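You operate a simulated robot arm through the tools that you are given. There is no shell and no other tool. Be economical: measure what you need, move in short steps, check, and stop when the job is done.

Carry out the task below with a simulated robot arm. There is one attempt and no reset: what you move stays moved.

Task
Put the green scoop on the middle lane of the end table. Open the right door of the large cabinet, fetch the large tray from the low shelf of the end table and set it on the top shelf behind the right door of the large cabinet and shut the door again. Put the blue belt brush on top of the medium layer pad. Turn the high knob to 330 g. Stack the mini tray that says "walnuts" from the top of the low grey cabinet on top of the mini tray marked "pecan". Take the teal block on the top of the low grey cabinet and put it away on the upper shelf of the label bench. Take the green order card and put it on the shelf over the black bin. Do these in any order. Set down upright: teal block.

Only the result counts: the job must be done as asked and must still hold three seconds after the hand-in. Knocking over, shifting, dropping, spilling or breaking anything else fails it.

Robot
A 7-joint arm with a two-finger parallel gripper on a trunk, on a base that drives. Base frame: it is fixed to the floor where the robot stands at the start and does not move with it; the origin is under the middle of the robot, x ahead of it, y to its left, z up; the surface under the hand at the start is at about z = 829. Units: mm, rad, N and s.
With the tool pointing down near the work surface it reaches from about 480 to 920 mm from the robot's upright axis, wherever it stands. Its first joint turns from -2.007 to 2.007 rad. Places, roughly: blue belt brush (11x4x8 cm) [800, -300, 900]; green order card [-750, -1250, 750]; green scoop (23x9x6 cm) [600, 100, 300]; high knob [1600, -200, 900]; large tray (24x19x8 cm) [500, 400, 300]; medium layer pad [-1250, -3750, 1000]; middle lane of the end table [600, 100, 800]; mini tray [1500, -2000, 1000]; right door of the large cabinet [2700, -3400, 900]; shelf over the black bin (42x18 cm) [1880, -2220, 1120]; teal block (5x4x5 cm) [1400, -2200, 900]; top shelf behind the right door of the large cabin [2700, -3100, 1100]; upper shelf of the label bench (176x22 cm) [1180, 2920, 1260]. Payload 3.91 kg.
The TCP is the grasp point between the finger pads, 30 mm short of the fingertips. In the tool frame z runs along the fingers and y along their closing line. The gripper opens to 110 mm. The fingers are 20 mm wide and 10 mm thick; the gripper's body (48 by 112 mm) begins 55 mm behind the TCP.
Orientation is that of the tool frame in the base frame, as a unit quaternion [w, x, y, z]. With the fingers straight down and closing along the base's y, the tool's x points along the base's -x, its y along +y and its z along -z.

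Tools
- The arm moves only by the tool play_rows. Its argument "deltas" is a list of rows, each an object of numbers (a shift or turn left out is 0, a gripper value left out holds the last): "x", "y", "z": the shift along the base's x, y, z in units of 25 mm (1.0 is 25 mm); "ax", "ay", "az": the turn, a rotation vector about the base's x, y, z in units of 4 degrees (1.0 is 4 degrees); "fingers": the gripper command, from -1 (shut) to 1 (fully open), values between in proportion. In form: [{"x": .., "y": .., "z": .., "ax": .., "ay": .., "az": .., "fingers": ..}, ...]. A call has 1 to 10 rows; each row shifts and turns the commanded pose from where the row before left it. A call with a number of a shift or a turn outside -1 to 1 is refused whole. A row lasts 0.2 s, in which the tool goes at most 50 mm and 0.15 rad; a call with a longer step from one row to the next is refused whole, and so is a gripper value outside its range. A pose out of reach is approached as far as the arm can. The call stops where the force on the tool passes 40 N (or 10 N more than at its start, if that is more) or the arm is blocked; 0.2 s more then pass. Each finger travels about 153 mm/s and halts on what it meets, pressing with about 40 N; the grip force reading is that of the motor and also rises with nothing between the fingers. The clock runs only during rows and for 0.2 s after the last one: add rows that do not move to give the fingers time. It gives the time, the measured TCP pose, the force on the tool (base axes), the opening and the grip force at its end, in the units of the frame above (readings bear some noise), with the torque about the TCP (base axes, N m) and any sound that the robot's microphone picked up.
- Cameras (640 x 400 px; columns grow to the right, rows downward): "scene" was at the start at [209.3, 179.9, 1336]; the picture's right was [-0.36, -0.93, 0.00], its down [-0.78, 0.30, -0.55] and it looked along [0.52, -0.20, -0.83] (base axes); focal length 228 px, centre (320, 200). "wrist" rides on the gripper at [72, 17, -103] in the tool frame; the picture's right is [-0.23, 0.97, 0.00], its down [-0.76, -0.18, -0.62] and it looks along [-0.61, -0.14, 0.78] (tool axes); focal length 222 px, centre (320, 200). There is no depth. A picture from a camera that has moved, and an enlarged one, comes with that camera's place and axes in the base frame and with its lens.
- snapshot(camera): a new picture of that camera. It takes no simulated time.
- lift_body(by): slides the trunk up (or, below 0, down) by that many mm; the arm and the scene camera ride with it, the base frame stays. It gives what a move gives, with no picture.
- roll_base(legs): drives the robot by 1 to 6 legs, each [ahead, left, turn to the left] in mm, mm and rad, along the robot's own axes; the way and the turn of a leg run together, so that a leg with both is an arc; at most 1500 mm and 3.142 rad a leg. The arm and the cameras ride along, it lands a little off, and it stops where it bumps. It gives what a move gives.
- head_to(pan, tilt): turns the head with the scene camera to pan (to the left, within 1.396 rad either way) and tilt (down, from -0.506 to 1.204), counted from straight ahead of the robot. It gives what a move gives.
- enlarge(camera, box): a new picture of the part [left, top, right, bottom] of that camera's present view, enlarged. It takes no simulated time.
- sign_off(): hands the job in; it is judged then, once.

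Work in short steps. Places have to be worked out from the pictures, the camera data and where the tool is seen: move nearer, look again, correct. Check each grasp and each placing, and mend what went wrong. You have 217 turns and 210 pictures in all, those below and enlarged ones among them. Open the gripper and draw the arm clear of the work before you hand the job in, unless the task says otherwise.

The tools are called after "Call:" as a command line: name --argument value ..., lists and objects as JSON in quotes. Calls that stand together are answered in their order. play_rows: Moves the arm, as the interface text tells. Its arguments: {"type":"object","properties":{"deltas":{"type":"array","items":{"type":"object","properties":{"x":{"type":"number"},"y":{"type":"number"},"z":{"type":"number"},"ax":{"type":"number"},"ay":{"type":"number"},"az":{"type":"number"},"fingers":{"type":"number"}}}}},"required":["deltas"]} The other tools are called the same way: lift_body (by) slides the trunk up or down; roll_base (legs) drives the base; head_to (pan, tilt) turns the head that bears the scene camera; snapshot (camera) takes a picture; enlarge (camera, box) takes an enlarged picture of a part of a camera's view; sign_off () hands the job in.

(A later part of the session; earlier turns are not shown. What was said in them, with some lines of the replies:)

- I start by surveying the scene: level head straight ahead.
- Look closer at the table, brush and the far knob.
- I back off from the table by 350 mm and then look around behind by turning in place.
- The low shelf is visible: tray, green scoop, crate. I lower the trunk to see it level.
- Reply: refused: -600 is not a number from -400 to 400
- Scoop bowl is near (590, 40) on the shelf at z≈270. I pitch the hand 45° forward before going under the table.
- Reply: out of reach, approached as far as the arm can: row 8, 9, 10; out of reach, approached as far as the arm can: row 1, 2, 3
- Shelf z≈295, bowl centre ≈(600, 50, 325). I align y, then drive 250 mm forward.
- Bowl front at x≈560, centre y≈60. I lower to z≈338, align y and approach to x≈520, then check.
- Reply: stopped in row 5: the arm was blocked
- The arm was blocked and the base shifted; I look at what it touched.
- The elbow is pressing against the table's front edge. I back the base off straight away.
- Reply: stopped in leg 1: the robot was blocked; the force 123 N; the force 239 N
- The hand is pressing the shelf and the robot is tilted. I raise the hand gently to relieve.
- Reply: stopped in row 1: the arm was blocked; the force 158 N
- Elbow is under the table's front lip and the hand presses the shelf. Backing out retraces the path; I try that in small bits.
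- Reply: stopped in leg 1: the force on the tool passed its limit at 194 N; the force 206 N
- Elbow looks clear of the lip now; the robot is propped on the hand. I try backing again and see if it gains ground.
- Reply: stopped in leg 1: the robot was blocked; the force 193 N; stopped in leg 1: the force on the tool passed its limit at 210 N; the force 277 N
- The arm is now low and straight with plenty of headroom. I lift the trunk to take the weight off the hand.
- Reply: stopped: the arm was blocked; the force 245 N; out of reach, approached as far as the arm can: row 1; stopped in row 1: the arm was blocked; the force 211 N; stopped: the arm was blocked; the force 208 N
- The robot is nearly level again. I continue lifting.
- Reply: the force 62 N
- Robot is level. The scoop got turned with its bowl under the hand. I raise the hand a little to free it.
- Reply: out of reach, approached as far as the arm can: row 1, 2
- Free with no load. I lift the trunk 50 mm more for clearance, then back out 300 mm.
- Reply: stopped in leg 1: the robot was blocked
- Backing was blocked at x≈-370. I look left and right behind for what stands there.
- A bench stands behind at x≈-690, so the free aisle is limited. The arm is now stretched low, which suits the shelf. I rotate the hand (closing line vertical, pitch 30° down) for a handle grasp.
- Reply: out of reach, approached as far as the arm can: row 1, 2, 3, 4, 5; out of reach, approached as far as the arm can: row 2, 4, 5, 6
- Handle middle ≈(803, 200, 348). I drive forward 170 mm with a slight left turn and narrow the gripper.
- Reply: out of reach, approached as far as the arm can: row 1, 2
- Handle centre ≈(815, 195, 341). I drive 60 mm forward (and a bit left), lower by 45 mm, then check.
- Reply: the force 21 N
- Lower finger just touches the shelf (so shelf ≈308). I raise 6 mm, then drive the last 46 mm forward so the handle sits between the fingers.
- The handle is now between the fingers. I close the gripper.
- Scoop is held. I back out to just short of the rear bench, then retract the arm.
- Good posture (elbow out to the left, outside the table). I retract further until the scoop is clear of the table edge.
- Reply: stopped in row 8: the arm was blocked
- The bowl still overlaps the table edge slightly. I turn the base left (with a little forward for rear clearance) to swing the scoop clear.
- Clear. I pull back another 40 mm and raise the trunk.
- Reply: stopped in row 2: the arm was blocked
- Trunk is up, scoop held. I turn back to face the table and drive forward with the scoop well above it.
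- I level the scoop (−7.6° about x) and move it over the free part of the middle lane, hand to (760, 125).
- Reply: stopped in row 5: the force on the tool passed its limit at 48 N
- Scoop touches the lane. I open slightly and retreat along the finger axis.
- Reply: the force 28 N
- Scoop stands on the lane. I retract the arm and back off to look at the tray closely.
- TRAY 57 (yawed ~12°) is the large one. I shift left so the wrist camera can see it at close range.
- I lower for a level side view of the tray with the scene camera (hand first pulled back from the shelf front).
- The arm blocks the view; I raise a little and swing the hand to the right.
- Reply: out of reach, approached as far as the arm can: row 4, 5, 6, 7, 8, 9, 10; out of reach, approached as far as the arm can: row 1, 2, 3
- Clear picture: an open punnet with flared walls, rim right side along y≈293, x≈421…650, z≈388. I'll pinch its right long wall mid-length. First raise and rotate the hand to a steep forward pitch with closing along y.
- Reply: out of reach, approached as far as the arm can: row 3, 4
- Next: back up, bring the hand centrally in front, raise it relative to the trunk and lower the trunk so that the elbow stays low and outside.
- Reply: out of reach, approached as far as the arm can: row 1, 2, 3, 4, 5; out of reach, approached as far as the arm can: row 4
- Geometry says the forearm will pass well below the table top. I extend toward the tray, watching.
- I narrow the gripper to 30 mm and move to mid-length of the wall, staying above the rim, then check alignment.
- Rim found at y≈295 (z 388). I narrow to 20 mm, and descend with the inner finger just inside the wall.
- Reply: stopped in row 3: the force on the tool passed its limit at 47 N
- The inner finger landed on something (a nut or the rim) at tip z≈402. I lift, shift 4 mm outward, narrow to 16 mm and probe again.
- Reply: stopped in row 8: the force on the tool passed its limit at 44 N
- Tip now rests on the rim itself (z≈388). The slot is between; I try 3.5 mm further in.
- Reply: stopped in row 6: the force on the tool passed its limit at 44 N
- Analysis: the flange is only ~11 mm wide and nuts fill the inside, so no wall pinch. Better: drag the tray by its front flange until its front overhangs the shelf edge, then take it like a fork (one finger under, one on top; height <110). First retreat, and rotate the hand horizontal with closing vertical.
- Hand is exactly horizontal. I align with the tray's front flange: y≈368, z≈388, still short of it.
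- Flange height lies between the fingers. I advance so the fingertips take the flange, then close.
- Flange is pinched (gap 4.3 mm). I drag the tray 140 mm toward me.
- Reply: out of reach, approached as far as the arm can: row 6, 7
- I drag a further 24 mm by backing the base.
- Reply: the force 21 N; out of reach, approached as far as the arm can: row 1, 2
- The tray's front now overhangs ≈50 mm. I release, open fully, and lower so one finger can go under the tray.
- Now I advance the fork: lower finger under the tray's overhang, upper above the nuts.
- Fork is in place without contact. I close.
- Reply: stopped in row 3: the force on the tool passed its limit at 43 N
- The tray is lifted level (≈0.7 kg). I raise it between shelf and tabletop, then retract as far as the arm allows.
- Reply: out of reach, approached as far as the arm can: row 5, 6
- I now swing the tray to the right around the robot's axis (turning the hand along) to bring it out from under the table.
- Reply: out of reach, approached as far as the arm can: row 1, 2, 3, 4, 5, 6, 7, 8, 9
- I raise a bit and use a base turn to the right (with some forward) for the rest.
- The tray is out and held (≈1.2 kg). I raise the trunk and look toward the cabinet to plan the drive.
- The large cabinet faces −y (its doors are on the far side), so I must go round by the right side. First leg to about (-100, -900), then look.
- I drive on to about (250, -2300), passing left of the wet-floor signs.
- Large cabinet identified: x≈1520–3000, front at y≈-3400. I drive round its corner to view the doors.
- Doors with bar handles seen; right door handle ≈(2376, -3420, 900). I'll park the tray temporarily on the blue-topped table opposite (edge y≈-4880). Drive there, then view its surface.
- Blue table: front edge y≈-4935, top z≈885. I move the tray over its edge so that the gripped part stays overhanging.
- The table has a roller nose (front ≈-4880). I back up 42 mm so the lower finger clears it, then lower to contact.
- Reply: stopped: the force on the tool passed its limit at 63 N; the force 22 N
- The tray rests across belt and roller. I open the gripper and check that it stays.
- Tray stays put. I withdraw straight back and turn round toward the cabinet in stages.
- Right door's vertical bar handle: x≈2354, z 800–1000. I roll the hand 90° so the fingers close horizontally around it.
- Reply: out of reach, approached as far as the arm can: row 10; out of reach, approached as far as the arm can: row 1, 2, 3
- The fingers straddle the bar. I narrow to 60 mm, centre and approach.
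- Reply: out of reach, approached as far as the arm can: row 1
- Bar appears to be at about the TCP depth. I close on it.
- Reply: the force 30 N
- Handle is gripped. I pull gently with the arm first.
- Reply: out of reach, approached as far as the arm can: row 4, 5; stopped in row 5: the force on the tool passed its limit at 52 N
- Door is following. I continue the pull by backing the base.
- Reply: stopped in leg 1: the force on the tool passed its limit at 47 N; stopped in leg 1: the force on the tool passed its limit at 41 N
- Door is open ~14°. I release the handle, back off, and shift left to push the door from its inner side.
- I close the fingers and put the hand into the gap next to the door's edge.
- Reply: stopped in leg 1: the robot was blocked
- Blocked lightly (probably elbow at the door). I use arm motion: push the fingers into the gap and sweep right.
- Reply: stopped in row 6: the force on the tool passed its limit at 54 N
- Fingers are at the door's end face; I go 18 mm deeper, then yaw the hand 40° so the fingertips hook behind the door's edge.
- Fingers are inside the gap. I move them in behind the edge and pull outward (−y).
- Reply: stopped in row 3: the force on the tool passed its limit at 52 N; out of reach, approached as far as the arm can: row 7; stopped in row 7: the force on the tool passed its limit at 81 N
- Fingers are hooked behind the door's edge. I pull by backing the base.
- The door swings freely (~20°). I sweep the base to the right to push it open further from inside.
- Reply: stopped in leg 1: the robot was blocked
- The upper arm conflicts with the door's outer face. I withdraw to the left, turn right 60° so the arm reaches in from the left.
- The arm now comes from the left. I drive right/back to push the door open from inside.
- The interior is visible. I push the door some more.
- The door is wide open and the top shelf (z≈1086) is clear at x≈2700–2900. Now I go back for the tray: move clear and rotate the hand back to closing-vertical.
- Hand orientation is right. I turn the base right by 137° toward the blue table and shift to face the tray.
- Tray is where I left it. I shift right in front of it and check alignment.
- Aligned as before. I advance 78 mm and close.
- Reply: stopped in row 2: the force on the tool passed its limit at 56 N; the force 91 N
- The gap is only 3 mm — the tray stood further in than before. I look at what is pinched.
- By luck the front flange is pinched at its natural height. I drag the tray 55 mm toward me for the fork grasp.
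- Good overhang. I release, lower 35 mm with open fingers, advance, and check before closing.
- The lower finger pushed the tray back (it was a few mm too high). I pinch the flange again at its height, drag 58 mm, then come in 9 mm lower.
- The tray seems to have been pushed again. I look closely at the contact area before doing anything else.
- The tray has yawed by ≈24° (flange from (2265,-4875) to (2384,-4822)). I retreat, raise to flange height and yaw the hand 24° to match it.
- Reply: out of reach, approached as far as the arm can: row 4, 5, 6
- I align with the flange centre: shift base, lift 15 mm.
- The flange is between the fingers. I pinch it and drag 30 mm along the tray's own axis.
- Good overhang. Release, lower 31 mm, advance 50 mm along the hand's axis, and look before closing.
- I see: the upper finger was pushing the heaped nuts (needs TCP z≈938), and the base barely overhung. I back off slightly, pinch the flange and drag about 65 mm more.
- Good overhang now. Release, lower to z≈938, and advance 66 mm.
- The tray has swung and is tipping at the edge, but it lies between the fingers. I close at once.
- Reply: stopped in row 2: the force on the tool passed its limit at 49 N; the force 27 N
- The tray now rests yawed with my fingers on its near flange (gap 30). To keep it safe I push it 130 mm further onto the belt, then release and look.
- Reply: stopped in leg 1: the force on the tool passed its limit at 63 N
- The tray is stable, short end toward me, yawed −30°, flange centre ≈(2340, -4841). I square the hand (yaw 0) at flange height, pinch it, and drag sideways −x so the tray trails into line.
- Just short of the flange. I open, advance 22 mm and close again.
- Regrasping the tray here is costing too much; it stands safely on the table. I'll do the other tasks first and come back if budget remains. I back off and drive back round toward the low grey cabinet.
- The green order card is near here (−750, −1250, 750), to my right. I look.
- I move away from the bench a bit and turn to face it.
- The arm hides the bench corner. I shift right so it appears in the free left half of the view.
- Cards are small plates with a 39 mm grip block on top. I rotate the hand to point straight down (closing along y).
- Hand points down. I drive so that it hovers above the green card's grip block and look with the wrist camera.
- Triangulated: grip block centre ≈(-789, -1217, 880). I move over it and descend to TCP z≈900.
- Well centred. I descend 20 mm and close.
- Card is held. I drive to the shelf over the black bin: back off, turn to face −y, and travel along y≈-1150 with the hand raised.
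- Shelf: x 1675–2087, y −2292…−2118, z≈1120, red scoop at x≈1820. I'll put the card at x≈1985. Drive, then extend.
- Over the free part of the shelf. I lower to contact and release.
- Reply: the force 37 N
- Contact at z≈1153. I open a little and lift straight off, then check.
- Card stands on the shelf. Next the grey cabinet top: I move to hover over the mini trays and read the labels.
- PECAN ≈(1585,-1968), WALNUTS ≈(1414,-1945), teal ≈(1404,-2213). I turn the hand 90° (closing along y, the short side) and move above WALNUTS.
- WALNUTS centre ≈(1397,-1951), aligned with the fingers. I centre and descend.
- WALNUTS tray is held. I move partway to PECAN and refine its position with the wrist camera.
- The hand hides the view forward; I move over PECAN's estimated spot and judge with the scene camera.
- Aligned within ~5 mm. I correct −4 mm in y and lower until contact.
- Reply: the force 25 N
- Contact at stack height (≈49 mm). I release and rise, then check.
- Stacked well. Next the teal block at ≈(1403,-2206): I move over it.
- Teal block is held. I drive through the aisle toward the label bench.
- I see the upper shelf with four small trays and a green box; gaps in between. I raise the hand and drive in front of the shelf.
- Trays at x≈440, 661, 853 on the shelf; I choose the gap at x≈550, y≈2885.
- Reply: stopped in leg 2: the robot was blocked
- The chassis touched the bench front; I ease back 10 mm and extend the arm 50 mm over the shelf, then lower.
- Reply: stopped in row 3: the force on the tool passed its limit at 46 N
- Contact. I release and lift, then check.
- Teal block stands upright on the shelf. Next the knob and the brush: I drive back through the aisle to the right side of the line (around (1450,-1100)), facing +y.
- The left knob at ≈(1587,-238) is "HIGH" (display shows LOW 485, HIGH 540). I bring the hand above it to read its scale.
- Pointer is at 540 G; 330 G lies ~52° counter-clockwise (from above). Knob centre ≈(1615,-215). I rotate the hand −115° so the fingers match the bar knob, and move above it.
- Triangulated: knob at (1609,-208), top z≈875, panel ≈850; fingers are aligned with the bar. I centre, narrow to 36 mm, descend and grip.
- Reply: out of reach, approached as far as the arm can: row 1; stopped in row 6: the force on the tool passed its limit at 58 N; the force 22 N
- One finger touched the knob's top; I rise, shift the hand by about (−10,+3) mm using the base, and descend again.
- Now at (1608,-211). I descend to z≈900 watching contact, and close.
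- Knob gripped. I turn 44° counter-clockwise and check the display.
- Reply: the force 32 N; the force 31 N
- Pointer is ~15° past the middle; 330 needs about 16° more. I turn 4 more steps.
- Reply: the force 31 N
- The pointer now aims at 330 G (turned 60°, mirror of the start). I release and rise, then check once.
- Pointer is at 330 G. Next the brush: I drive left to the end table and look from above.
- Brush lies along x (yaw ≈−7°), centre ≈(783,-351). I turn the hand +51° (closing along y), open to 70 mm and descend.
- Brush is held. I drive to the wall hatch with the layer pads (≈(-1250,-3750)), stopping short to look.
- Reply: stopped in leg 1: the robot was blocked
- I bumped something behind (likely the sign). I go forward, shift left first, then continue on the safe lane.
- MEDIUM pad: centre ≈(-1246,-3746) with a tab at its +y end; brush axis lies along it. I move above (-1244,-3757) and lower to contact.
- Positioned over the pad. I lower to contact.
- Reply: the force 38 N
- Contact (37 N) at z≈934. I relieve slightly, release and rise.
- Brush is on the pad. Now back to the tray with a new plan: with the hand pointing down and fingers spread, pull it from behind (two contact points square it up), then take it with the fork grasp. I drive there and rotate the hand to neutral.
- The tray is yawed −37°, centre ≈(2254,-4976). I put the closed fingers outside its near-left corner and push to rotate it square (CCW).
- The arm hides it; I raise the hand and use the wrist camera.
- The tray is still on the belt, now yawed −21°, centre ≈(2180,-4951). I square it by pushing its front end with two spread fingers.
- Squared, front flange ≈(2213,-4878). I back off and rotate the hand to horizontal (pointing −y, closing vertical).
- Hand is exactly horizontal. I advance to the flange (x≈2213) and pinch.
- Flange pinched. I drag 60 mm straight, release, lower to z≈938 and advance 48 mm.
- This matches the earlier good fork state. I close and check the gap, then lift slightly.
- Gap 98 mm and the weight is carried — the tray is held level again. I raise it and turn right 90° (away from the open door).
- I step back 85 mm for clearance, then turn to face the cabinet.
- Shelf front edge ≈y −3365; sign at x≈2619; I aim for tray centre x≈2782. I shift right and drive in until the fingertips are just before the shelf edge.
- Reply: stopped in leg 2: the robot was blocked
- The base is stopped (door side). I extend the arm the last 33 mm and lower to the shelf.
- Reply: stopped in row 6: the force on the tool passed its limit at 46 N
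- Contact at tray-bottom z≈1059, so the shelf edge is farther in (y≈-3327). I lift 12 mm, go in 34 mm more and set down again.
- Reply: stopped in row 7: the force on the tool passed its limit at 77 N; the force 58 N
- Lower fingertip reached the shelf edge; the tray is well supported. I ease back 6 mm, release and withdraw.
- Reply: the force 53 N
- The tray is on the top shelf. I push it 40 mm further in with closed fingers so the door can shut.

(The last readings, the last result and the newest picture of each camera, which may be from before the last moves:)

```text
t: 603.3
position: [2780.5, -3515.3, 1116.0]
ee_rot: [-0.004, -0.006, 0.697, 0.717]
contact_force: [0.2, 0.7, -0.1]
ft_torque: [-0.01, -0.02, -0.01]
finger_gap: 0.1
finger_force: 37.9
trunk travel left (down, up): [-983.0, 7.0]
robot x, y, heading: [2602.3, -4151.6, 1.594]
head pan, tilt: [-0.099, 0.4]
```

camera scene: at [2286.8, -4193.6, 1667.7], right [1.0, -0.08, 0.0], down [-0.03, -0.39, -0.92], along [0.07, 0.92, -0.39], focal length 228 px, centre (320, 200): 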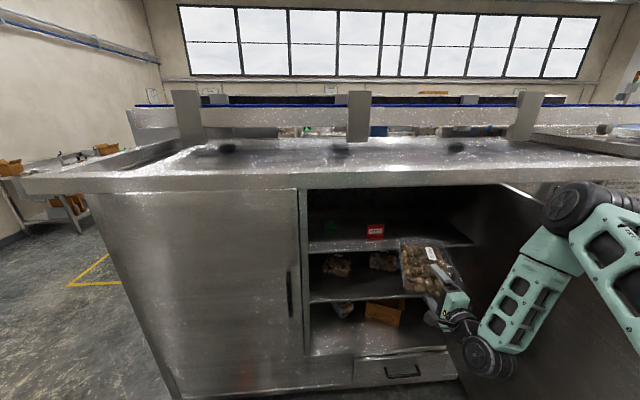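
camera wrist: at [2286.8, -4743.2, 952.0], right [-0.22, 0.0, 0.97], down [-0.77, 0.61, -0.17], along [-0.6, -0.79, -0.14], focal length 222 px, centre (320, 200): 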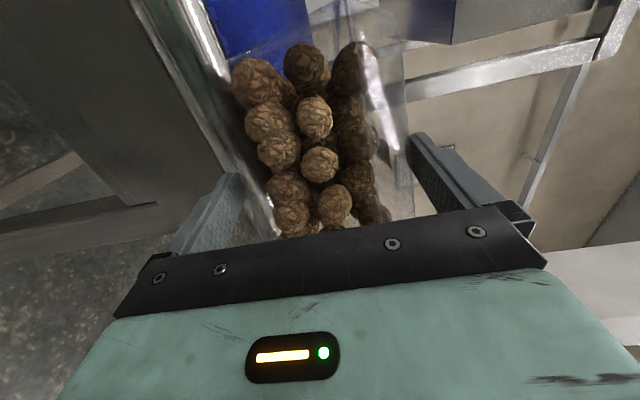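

Tray is in. Now the door: I back off, and bring the hand round the open door's edge to its outer face.

Call:
roll_base --legs '[[-318, 182, 0]]'

Call:
play_rows --deltas '[{"x": 0.6, "y": -1}, {"x": 0.6, "y": -1}, {"x": 0.6, "y": -1}, {"x": 0.6, "y": -1}, {"x": 0.6, "y": -1}, {"x": 0.6, "y": -1}, {"x": 0.6, "y": -1}, {"x": 0.7, "y": -1}, {"x": 0.7, "y": -1}, {"x": 0.7, "y": -1}]'

Call:
play_rows --deltas '[{"x": 0.7, "y": -1}, {"x": 0.7, "y": -1}, {"x": 0.7, "y": -1}, {"x": 0.7, "y": -1}, {"x": 0.8, "y": -1}, {"x": 0.8, "y": -1}, {"x": 0.8, "y": -0.6}, {"x": 1}, {"x": 1}, {"x": 1}]'

Call:
play_rows --deltas '[{"x": 1}, {"x": 1}, {"x": 1}]'

```text
t: 605.6
position: [2601.8, -3835.2, 1116.8]
ee_rot: [-0.005, -0.009, 0.698, 0.716]
contact_force: [-0.4, -0.1, 0.9]
ft_torque: [-0.02, 0.03, 0.01]
finger_gap: 0.2
finger_force: 37.4
trunk travel left (down, up): [-983.0, 7.0]
robot x, y, heading: [2422.8, -4474.6, 1.586]
head pan, tilt: [-0.099, 0.4]
```

```text
t: 607.8
position: [2759.9, -4086.3, 1115.5]
ee_rot: [-0.005, -0.008, 0.698, 0.716]
contact_force: [-0.1, -0.1, 0.0]
ft_torque: [-0.02, 0.04, -0.01]
finger_gap: 0.1
finger_force: 37.6
trunk travel left (down, up): [-983.0, 7.0]
robot x, y, heading: [2424.5, -4473.8, 1.592]
head pan, tilt: [-0.099, 0.4]
```

```text
t: 610.0
position: [2965.9, -4252.7, 1116.0]
ee_rot: [-0.005, -0.008, 0.698, 0.716]
contact_force: [-1.0, -0.4, -0.3]
ft_torque: [-0.04, -0.04, -0.01]
finger_gap: 0.0
finger_force: 37.9
trunk travel left (down, up): [-983.0, 7.0]
robot x, y, heading: [2426.1, -4475.4, 1.59]
head pan, tilt: [-0.099, 0.4]
```

```text
t: 610.8
position: [3039.8, -4251.0, 1116.2]
ee_rot: [-0.006, -0.007, 0.698, 0.716]
contact_force: [-0.9, 0.1, 0.7]
ft_torque: [-0.03, -0.01, -0.05]
finger_gap: 0.0
finger_force: 37.6
trunk travel left (down, up): [-983.0, 7.0]
robot x, y, heading: [2424.3, -4472.7, 1.594]
head pan, tilt: [-0.099, 0.4]
```

The hand is past the edge. I move in along the outer face and sweep the door closed with the base.

Call:
play_rows --deltas '[{"y": 1}, {"y": 1}, {"y": 1}, {"y": 1}, {"y": 0.8}]'

Call:
roll_base --legs '[[20, 150, 0], [145, 270, 0], [250, 175, 0]]'

```text
t: 612.0
position: [3041.2, -4131.2, 1117.5]
ee_rot: [-0.006, -0.008, 0.697, 0.717]
contact_force: [-0.2, -0.6, -0.2]
ft_torque: [0.0, -0.02, -0.02]
finger_gap: 0.1
finger_force: 37.6
trunk travel left (down, up): [-983.0, 7.0]
robot x, y, heading: [2422.6, -4472.9, 1.591]
head pan, tilt: [-0.099, 0.4]
```

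```text
t: 616.7
position: [2438.9, -3726.8, 1115.4]
ee_rot: [-0.005, -0.008, 0.698, 0.716]
contact_force: [0.4, 0.2, 0.0]
ft_torque: [0.04, 0.01, -0.03]
finger_gap: 0.0
finger_force: 37.4
trunk travel left (down, up): [-983.0, 7.0]
robot x, y, heading: [1824.2, -4069.8, 1.594]
head pan, tilt: [-0.099, 0.4]
```

Swept without obstruction. I take one look at the door before the final push.

Call:
snapshot --camera "scene"

```text
1 pictures are left
camera scene: at [1623.1, -3837.3, 1667.8], right [1.0, -0.08, 0.0], down [-0.03, -0.39, -0.92], along [0.07, 0.92, -0.39], focal length 228 px, centre (320, 200)
```

scene: 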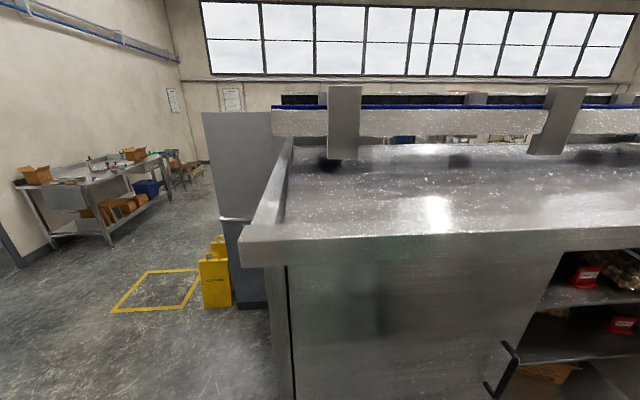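

The view doesn't show the door's edge. I make the final push toward the cabinet front and watch the force.

Call:
play_rows --deltas '[{"y": 1, "x": -0.2}, {"y": 1, "x": -0.2}, {"y": 1, "x": -0.2}, {"y": 1, "x": -0.2}, {"y": 1, "x": -0.2}, {"y": 1, "x": -0.1}, {"y": 1}, {"y": 1}]'

Call:
play_rows --deltas '[{"y": 0.5}, {"y": 0.5}, {"y": 0.4}, {"y": 0.4}]'

```text
t: 618.5
position: [2411.5, -3526.1, 1117.1]
ee_rot: [-0.004, -0.008, 0.697, 0.717]
contact_force: [0.1, -0.6, 0.8]
ft_torque: [0.01, 0.02, 0.01]
finger_gap: 0.0
finger_force: 37.6
trunk travel left (down, up): [-983.0, 7.0]
robot x, y, heading: [1820.4, -4067.7, 1.592]
head pan, tilt: [-0.099, 0.4]
```

```text
t: 619.5
position: [2411.4, -3481.5, 1116.6]
ee_rot: [-0.004, -0.008, 0.698, 0.716]
contact_force: [-0.2, 0.2, 0.7]
ft_torque: [0.03, -0.02, -0.03]
finger_gap: 0.1
finger_force: 37.6
trunk travel left (down, up): [-983.0, 7.0]
robot x, y, heading: [1819.2, -4071.0, 1.596]
head pan, tilt: [-0.099, 0.4]
```

Call:
play_rows --deltas '[{"y": 0.4}, {"y": 0.3}, {"y": 0.3}, {"y": 0.2}]'

```text
t: 620.5
position: [2411.0, -3450.6, 1116.1]
ee_rot: [-0.005, -0.007, 0.698, 0.716]
contact_force: [-0.4, 0.4, 0.5]
ft_torque: [0.02, -0.02, -0.01]
finger_gap: 0.0
finger_force: 37.8
trunk travel left (down, up): [-983.0, 7.0]
robot x, y, heading: [1822.1, -4070.0, 1.593]
head pan, tilt: [-0.099, 0.4]
```

No contact — the door stands open wider than I assumed, so the hand passed inside it. I retrace and go round farther to the right.

Call:
play_rows --deltas '[{"y": -1}, {"y": -1}, {"y": -1}, {"y": -1}, {"y": -1}, {"y": -1}, {"y": -1}, {"y": -1}, {"y": -1}, {"y": -1}]'

Call:
roll_base --legs '[[-250, -175, 0], [-145, -270, 0], [-15, -250, 0]]'

Call:
play_rows --deltas '[{"y": -1}, {"y": -1}, {"y": -1}, {"y": -1}, {"y": -1}, {"y": -0.5}, {"x": 1}, {"x": 1}, {"x": 1}, {"x": 1}]'

Call:
play_rows --deltas '[{"x": 1}, {"x": 1}, {"x": 1}, {"x": 1}, {"x": 0.5}, {"y": 1}, {"y": 1}, {"y": 1}, {"y": 1}]'

```text
t: 622.7
position: [2411.7, -3702.4, 1116.6]
ee_rot: [-0.005, -0.008, 0.697, 0.717]
contact_force: [0.5, 1.0, -0.2]
ft_torque: [-0.01, 0.02, -0.02]
finger_gap: 0.1
finger_force: 37.6
trunk travel left (down, up): [-983.0, 7.0]
robot x, y, heading: [1822.3, -4066.6, 1.593]
head pan, tilt: [-0.099, 0.4]
```

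```text
t: 627.9
position: [3114.7, -4101.8, 1115.8]
ee_rot: [-0.005, -0.008, 0.698, 0.716]
contact_force: [-0.2, -0.9, 0.5]
ft_torque: [0.01, 0.02, 0.04]
finger_gap: 0.2
finger_force: 37.6
trunk travel left (down, up): [-983.0, 7.0]
robot x, y, heading: [2526.4, -4466.6, 1.595]
head pan, tilt: [-0.099, 0.4]
```

```text
t: 630.1
position: [3215.7, -4237.3, 1115.2]
ee_rot: [-0.005, -0.007, 0.698, 0.716]
contact_force: [-0.4, 0.6, -0.1]
ft_torque: [-0.01, 0.02, 0.03]
finger_gap: 0.1
finger_force: 37.4
trunk travel left (down, up): [-983.0, 7.0]
robot x, y, heading: [2523.0, -4468.0, 1.596]
head pan, tilt: [-0.099, 0.4]
```

```text
t: 632.1
position: [3292.5, -4132.2, 1128.9]
ee_rot: [-0.006, -0.009, 0.697, 0.717]
contact_force: [0.0, -0.2, 0.2]
ft_torque: [-0.03, 0.01, -0.02]
finger_gap: 0.2
finger_force: 37.5
out of reach, approached as far as the arm can: row 3, 4, 5, 6, 7, 8, 9
trunk travel left (down, up): [-983.0, 7.0]
robot x, y, heading: [2529.2, -4467.3, 1.594]
head pan, tilt: [-0.099, 0.4]
```

I use the last picture to see where the door is.

Call:
head_to --pan -0.6 --tilt 0.45

Call:
snapshot --camera "scene"

```text
t: 633.0
position: [3292.5, -4134.4, 1128.2]
ee_rot: [-0.005, -0.009, 0.697, 0.717]
contact_force: [0.0, -0.2, 0.0]
ft_torque: [0.01, 0.01, 0.01]
finger_gap: 0.1
finger_force: 38.0
trunk travel left (down, up): [-983.0, 7.0]
robot x, y, heading: [2525.4, -4465.9, 1.597]
head pan, tilt: [-0.6, 0.45]
```

```text
0 pictures are left
camera scene: at [2369.1, -4252.5, 1663.1], right [0.84, -0.55, 0.0], down [-0.24, -0.36, -0.9], along [0.49, 0.75, -0.44], focal length 228 px, centre (320, 200)
```

scene: 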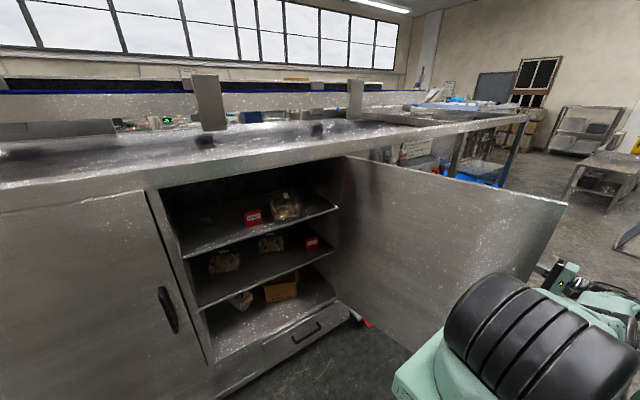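

The door is open ~115° with its edge near (3420,-4130); my hand is still on its inner side. I go below the edge, farther right, up along the outer face, and sweep.

Call:
play_rows --deltas '[{"y": -1, "x": -0.5}, {"y": -1, "x": -0.5}, {"y": -1, "x": -0.5}, {"y": -1}, {"y": -1}, {"y": -1}]'

Call:
roll_base --legs '[[0, -330, 0]]'

Call:
play_rows --deltas '[{"y": 1}, {"y": 1}, {"y": 1}, {"y": 1}, {"y": 1}, {"y": 1}, {"y": 1}, {"y": 1}]'

Call:
roll_base --legs '[[0, 520, 0]]'

```text
t: 634.6
position: [3261.5, -4246.8, 1139.4]
ee_rot: [-0.024, -0.035, 0.7, 0.713]
contact_force: [0.9, 0.3, -0.4]
ft_torque: [0.03, 0.02, 0.0]
finger_gap: 0.1
finger_force: 37.1
out of reach, approached as far as the arm can: row 1, 2, 3, 4, 5, 6
trunk travel left (down, up): [-983.0, 7.0]
robot x, y, heading: [2524.4, -4467.1, 1.589]
head pan, tilt: [-0.6, 0.45]
stopped in row 6: the arm was blocked; the commanded pose is now the measured one
```

```text
t: 636.8
position: [3591.2, -4239.6, 1139.7]
ee_rot: [-0.025, -0.036, 0.7, 0.713]
contact_force: [0.5, 0.3, 0.4]
ft_torque: [-0.04, 0.01, 0.02]
finger_gap: 0.0
finger_force: 36.8
trunk travel left (down, up): [-983.0, 7.0]
robot x, y, heading: [2856.2, -4457.6, 1.594]
head pan, tilt: [-0.6, 0.45]
```

```text
t: 638.6
position: [3617.5, -4041.4, 1127.4]
ee_rot: [-0.025, -0.036, 0.7, 0.713]
contact_force: [-0.2, -0.6, -0.1]
ft_torque: [0.0, 0.01, 0.01]
finger_gap: 0.0
finger_force: 37.9
out of reach, approached as far as the arm can: row 1, 2, 3, 4, 5, 7
trunk travel left (down, up): [-983.0, 7.0]
robot x, y, heading: [2857.4, -4458.6, 1.596]
head pan, tilt: [-0.6, 0.45]
```

```text
t: 641.6
position: [3100.3, -4055.9, 1128.2]
ee_rot: [-0.024, -0.036, 0.7, 0.712]
contact_force: [-0.6, -0.2, 0.0]
ft_torque: [-0.03, -0.02, -0.01]
finger_gap: 0.2
finger_force: 37.3
trunk travel left (down, up): [-983.0, 7.0]
robot x, y, heading: [2338.6, -4468.7, 1.59]
head pan, tilt: [-0.6, 0.45]
```

No stop on the way; I continue the sweep toward closed and finish pushing with the base.

Call:
roll_base --legs '[[15, 210, 0], [110, 270, 0], [230, 175, 0], [150, 20, 0]]'

Call:
roll_base --legs '[[60, 0, 0]]'

Call:
roll_base --legs '[[45, 0, 0]]'

```text
t: 647.4
position: [2414.6, -3568.3, 1126.7]
ee_rot: [-0.025, -0.035, 0.699, 0.713]
contact_force: [-0.8, -0.7, 0.0]
ft_torque: [0.01, 0.01, -0.02]
finger_gap: 0.0
finger_force: 38.0
trunk travel left (down, up): [-983.0, 7.0]
robot x, y, heading: [1656.4, -3984.6, 1.594]
head pan, tilt: [-0.6, 0.45]
```

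```text
t: 648.4
position: [2413.4, -3507.4, 1127.4]
ee_rot: [-0.024, -0.036, 0.699, 0.713]
contact_force: [0.1, -0.4, 0.0]
ft_torque: [-0.02, 0.01, 0.0]
finger_gap: 0.1
finger_force: 37.6
trunk travel left (down, up): [-983.0, 7.0]
robot x, y, heading: [1653.3, -3923.7, 1.591]
head pan, tilt: [-0.6, 0.45]
```

```text
t: 649.3
position: [2413.6, -3489.9, 1128.3]
ee_rot: [-0.023, -0.035, 0.7, 0.713]
contact_force: [-0.7, -0.5, 0.9]
ft_torque: [-0.01, 0.01, -0.05]
finger_gap: 0.0
finger_force: 38.1
trunk travel left (down, up): [-983.0, 7.0]
robot x, y, heading: [1653.3, -3901.9, 1.588]
head pan, tilt: [-0.6, 0.45]
stopped in leg 1: the robot was blocked; the commanded pose is now the measured one
```

The base is stopped; I extend the arm to feel for the closed door.

Call:
play_rows --deltas '[{"y": 0.5}, {"y": 0.5}, {"y": 0.4}, {"y": 0.3}, {"y": 0.3}]'

```text
t: 650.7
position: [2413.9, -3445.4, 1128.0]
ee_rot: [-0.022, -0.034, 0.7, 0.713]
contact_force: [-5.1, -7.5, 5.0]
ft_torque: [0.08, 0.02, 0.15]
finger_gap: 0.0
finger_force: 37.1
trunk travel left (down, up): [-983.0, 7.0]
robot x, y, heading: [1653.3, -3906.9, 1.585]
head pan, tilt: [-0.6, 0.45]
stopped in row 5: the force on the tool passed its limit at 43 N (the readings are from after the stop); the commanded pose is now the measured one
```

Firm contact right at the door plane — the door appears shut (earlier the hand passed freely here). I press once more, then withdraw.

Call:
play_rows --deltas '[{"y": 0.4}, {"y": 0.4}, {"y": 0.4}]'

Call:
roll_base --legs '[[-250, 0, 0]]'

Call:
play_rows --deltas '[{"fingers": 1}, {"fingers": 1}, {"fingers": 1}, {"fingers": 1}]'

```text
t: 651.0
position: [2414.4, -3445.4, 1126.8]
ee_rot: [-0.022, -0.029, 0.7, 0.714]
contact_force: [-8.2, -10.8, 6.6]
ft_torque: [0.15, 0.05, 0.17]
finger_gap: 0.0
finger_force: 37.8
trunk travel left (down, up): [-983.0, 7.0]
robot x, y, heading: [1648.9, -3902.8, 1.582]
head pan, tilt: [-0.6, 0.45]
stopped in row 1: the force on the tool passed its limit at 50 N (the readings are from after the stop); the commanded pose is now the measured one
```

```text
t: 652.9
position: [2419.1, -3693.9, 1123.8]
ee_rot: [-0.021, -0.029, 0.7, 0.713]
contact_force: [-1.4, 0.3, 0.6]
ft_torque: [0.0, 0.0, -0.01]
finger_gap: 0.0
finger_force: 37.5
trunk travel left (down, up): [-983.0, 7.0]
robot x, y, heading: [1652.4, -4147.1, 1.59]
head pan, tilt: [-0.6, 0.45]
```

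```text
t: 653.9
position: [2418.6, -3695.1, 1126.0]
ee_rot: [-0.021, -0.03, 0.7, 0.713]
contact_force: [0.6, -0.9, -0.7]
ft_torque: [0.01, 0.02, 0.0]
finger_gap: 110.3
finger_force: 0.1
trunk travel left (down, up): [-983.0, 7.0]
robot x, y, heading: [1653.5, -4152.9, 1.579]
head pan, tilt: [-0.6, 0.45]
```

The gripper is open and the arm is clear, so I hand the job in.

Call:
sign_off

```text
The job is handed in.
```

I did every part of the task and handed it in, but I couldn't confirm that the cabinet door is fully shut. I had no pictures left by then. The hand met firm contact at the closed-door position, where it had passed freely while the door was open.

| Part | Result |
|---|---|
| Green scoop | On the middle lane; seen standing there later |
| Large tray | On the top shelf behind the right door, right of the red "HOLD" sign; seen there afterwards |
| Right door | Swept closed from outside, judged by contact only |
| Blue belt brush | On the medium layer pad; seen after release |
| High knob | Pointer turned to 330 g. The panel display still read "HIGH 540 g" after the turn |
| Mini trays | "Walnuts" stacked on "pecan"; seen after release |
| Teal block | Upright on the upper shelf of the label bench; seen after release |
| Green order card | On the shelf over the black bin; seen after release |

These could count against the job:
- **End table:** early on the arm jammed under the table and pressed hard on its front edge and low shelf. In later views the crate and the other tray on that shelf looked in place.
- **Tray parking:** I set the tray down on the blue-topped table so I could open the door. It swung and nearly tipped off the edge while I regrasped it.
- **Base bumps:** the base touched the bench behind the start position and the label bench. It also stopped against something near the yellow wet-floor signs, and twice near the large cabinet. The signs were still standing in a later view.
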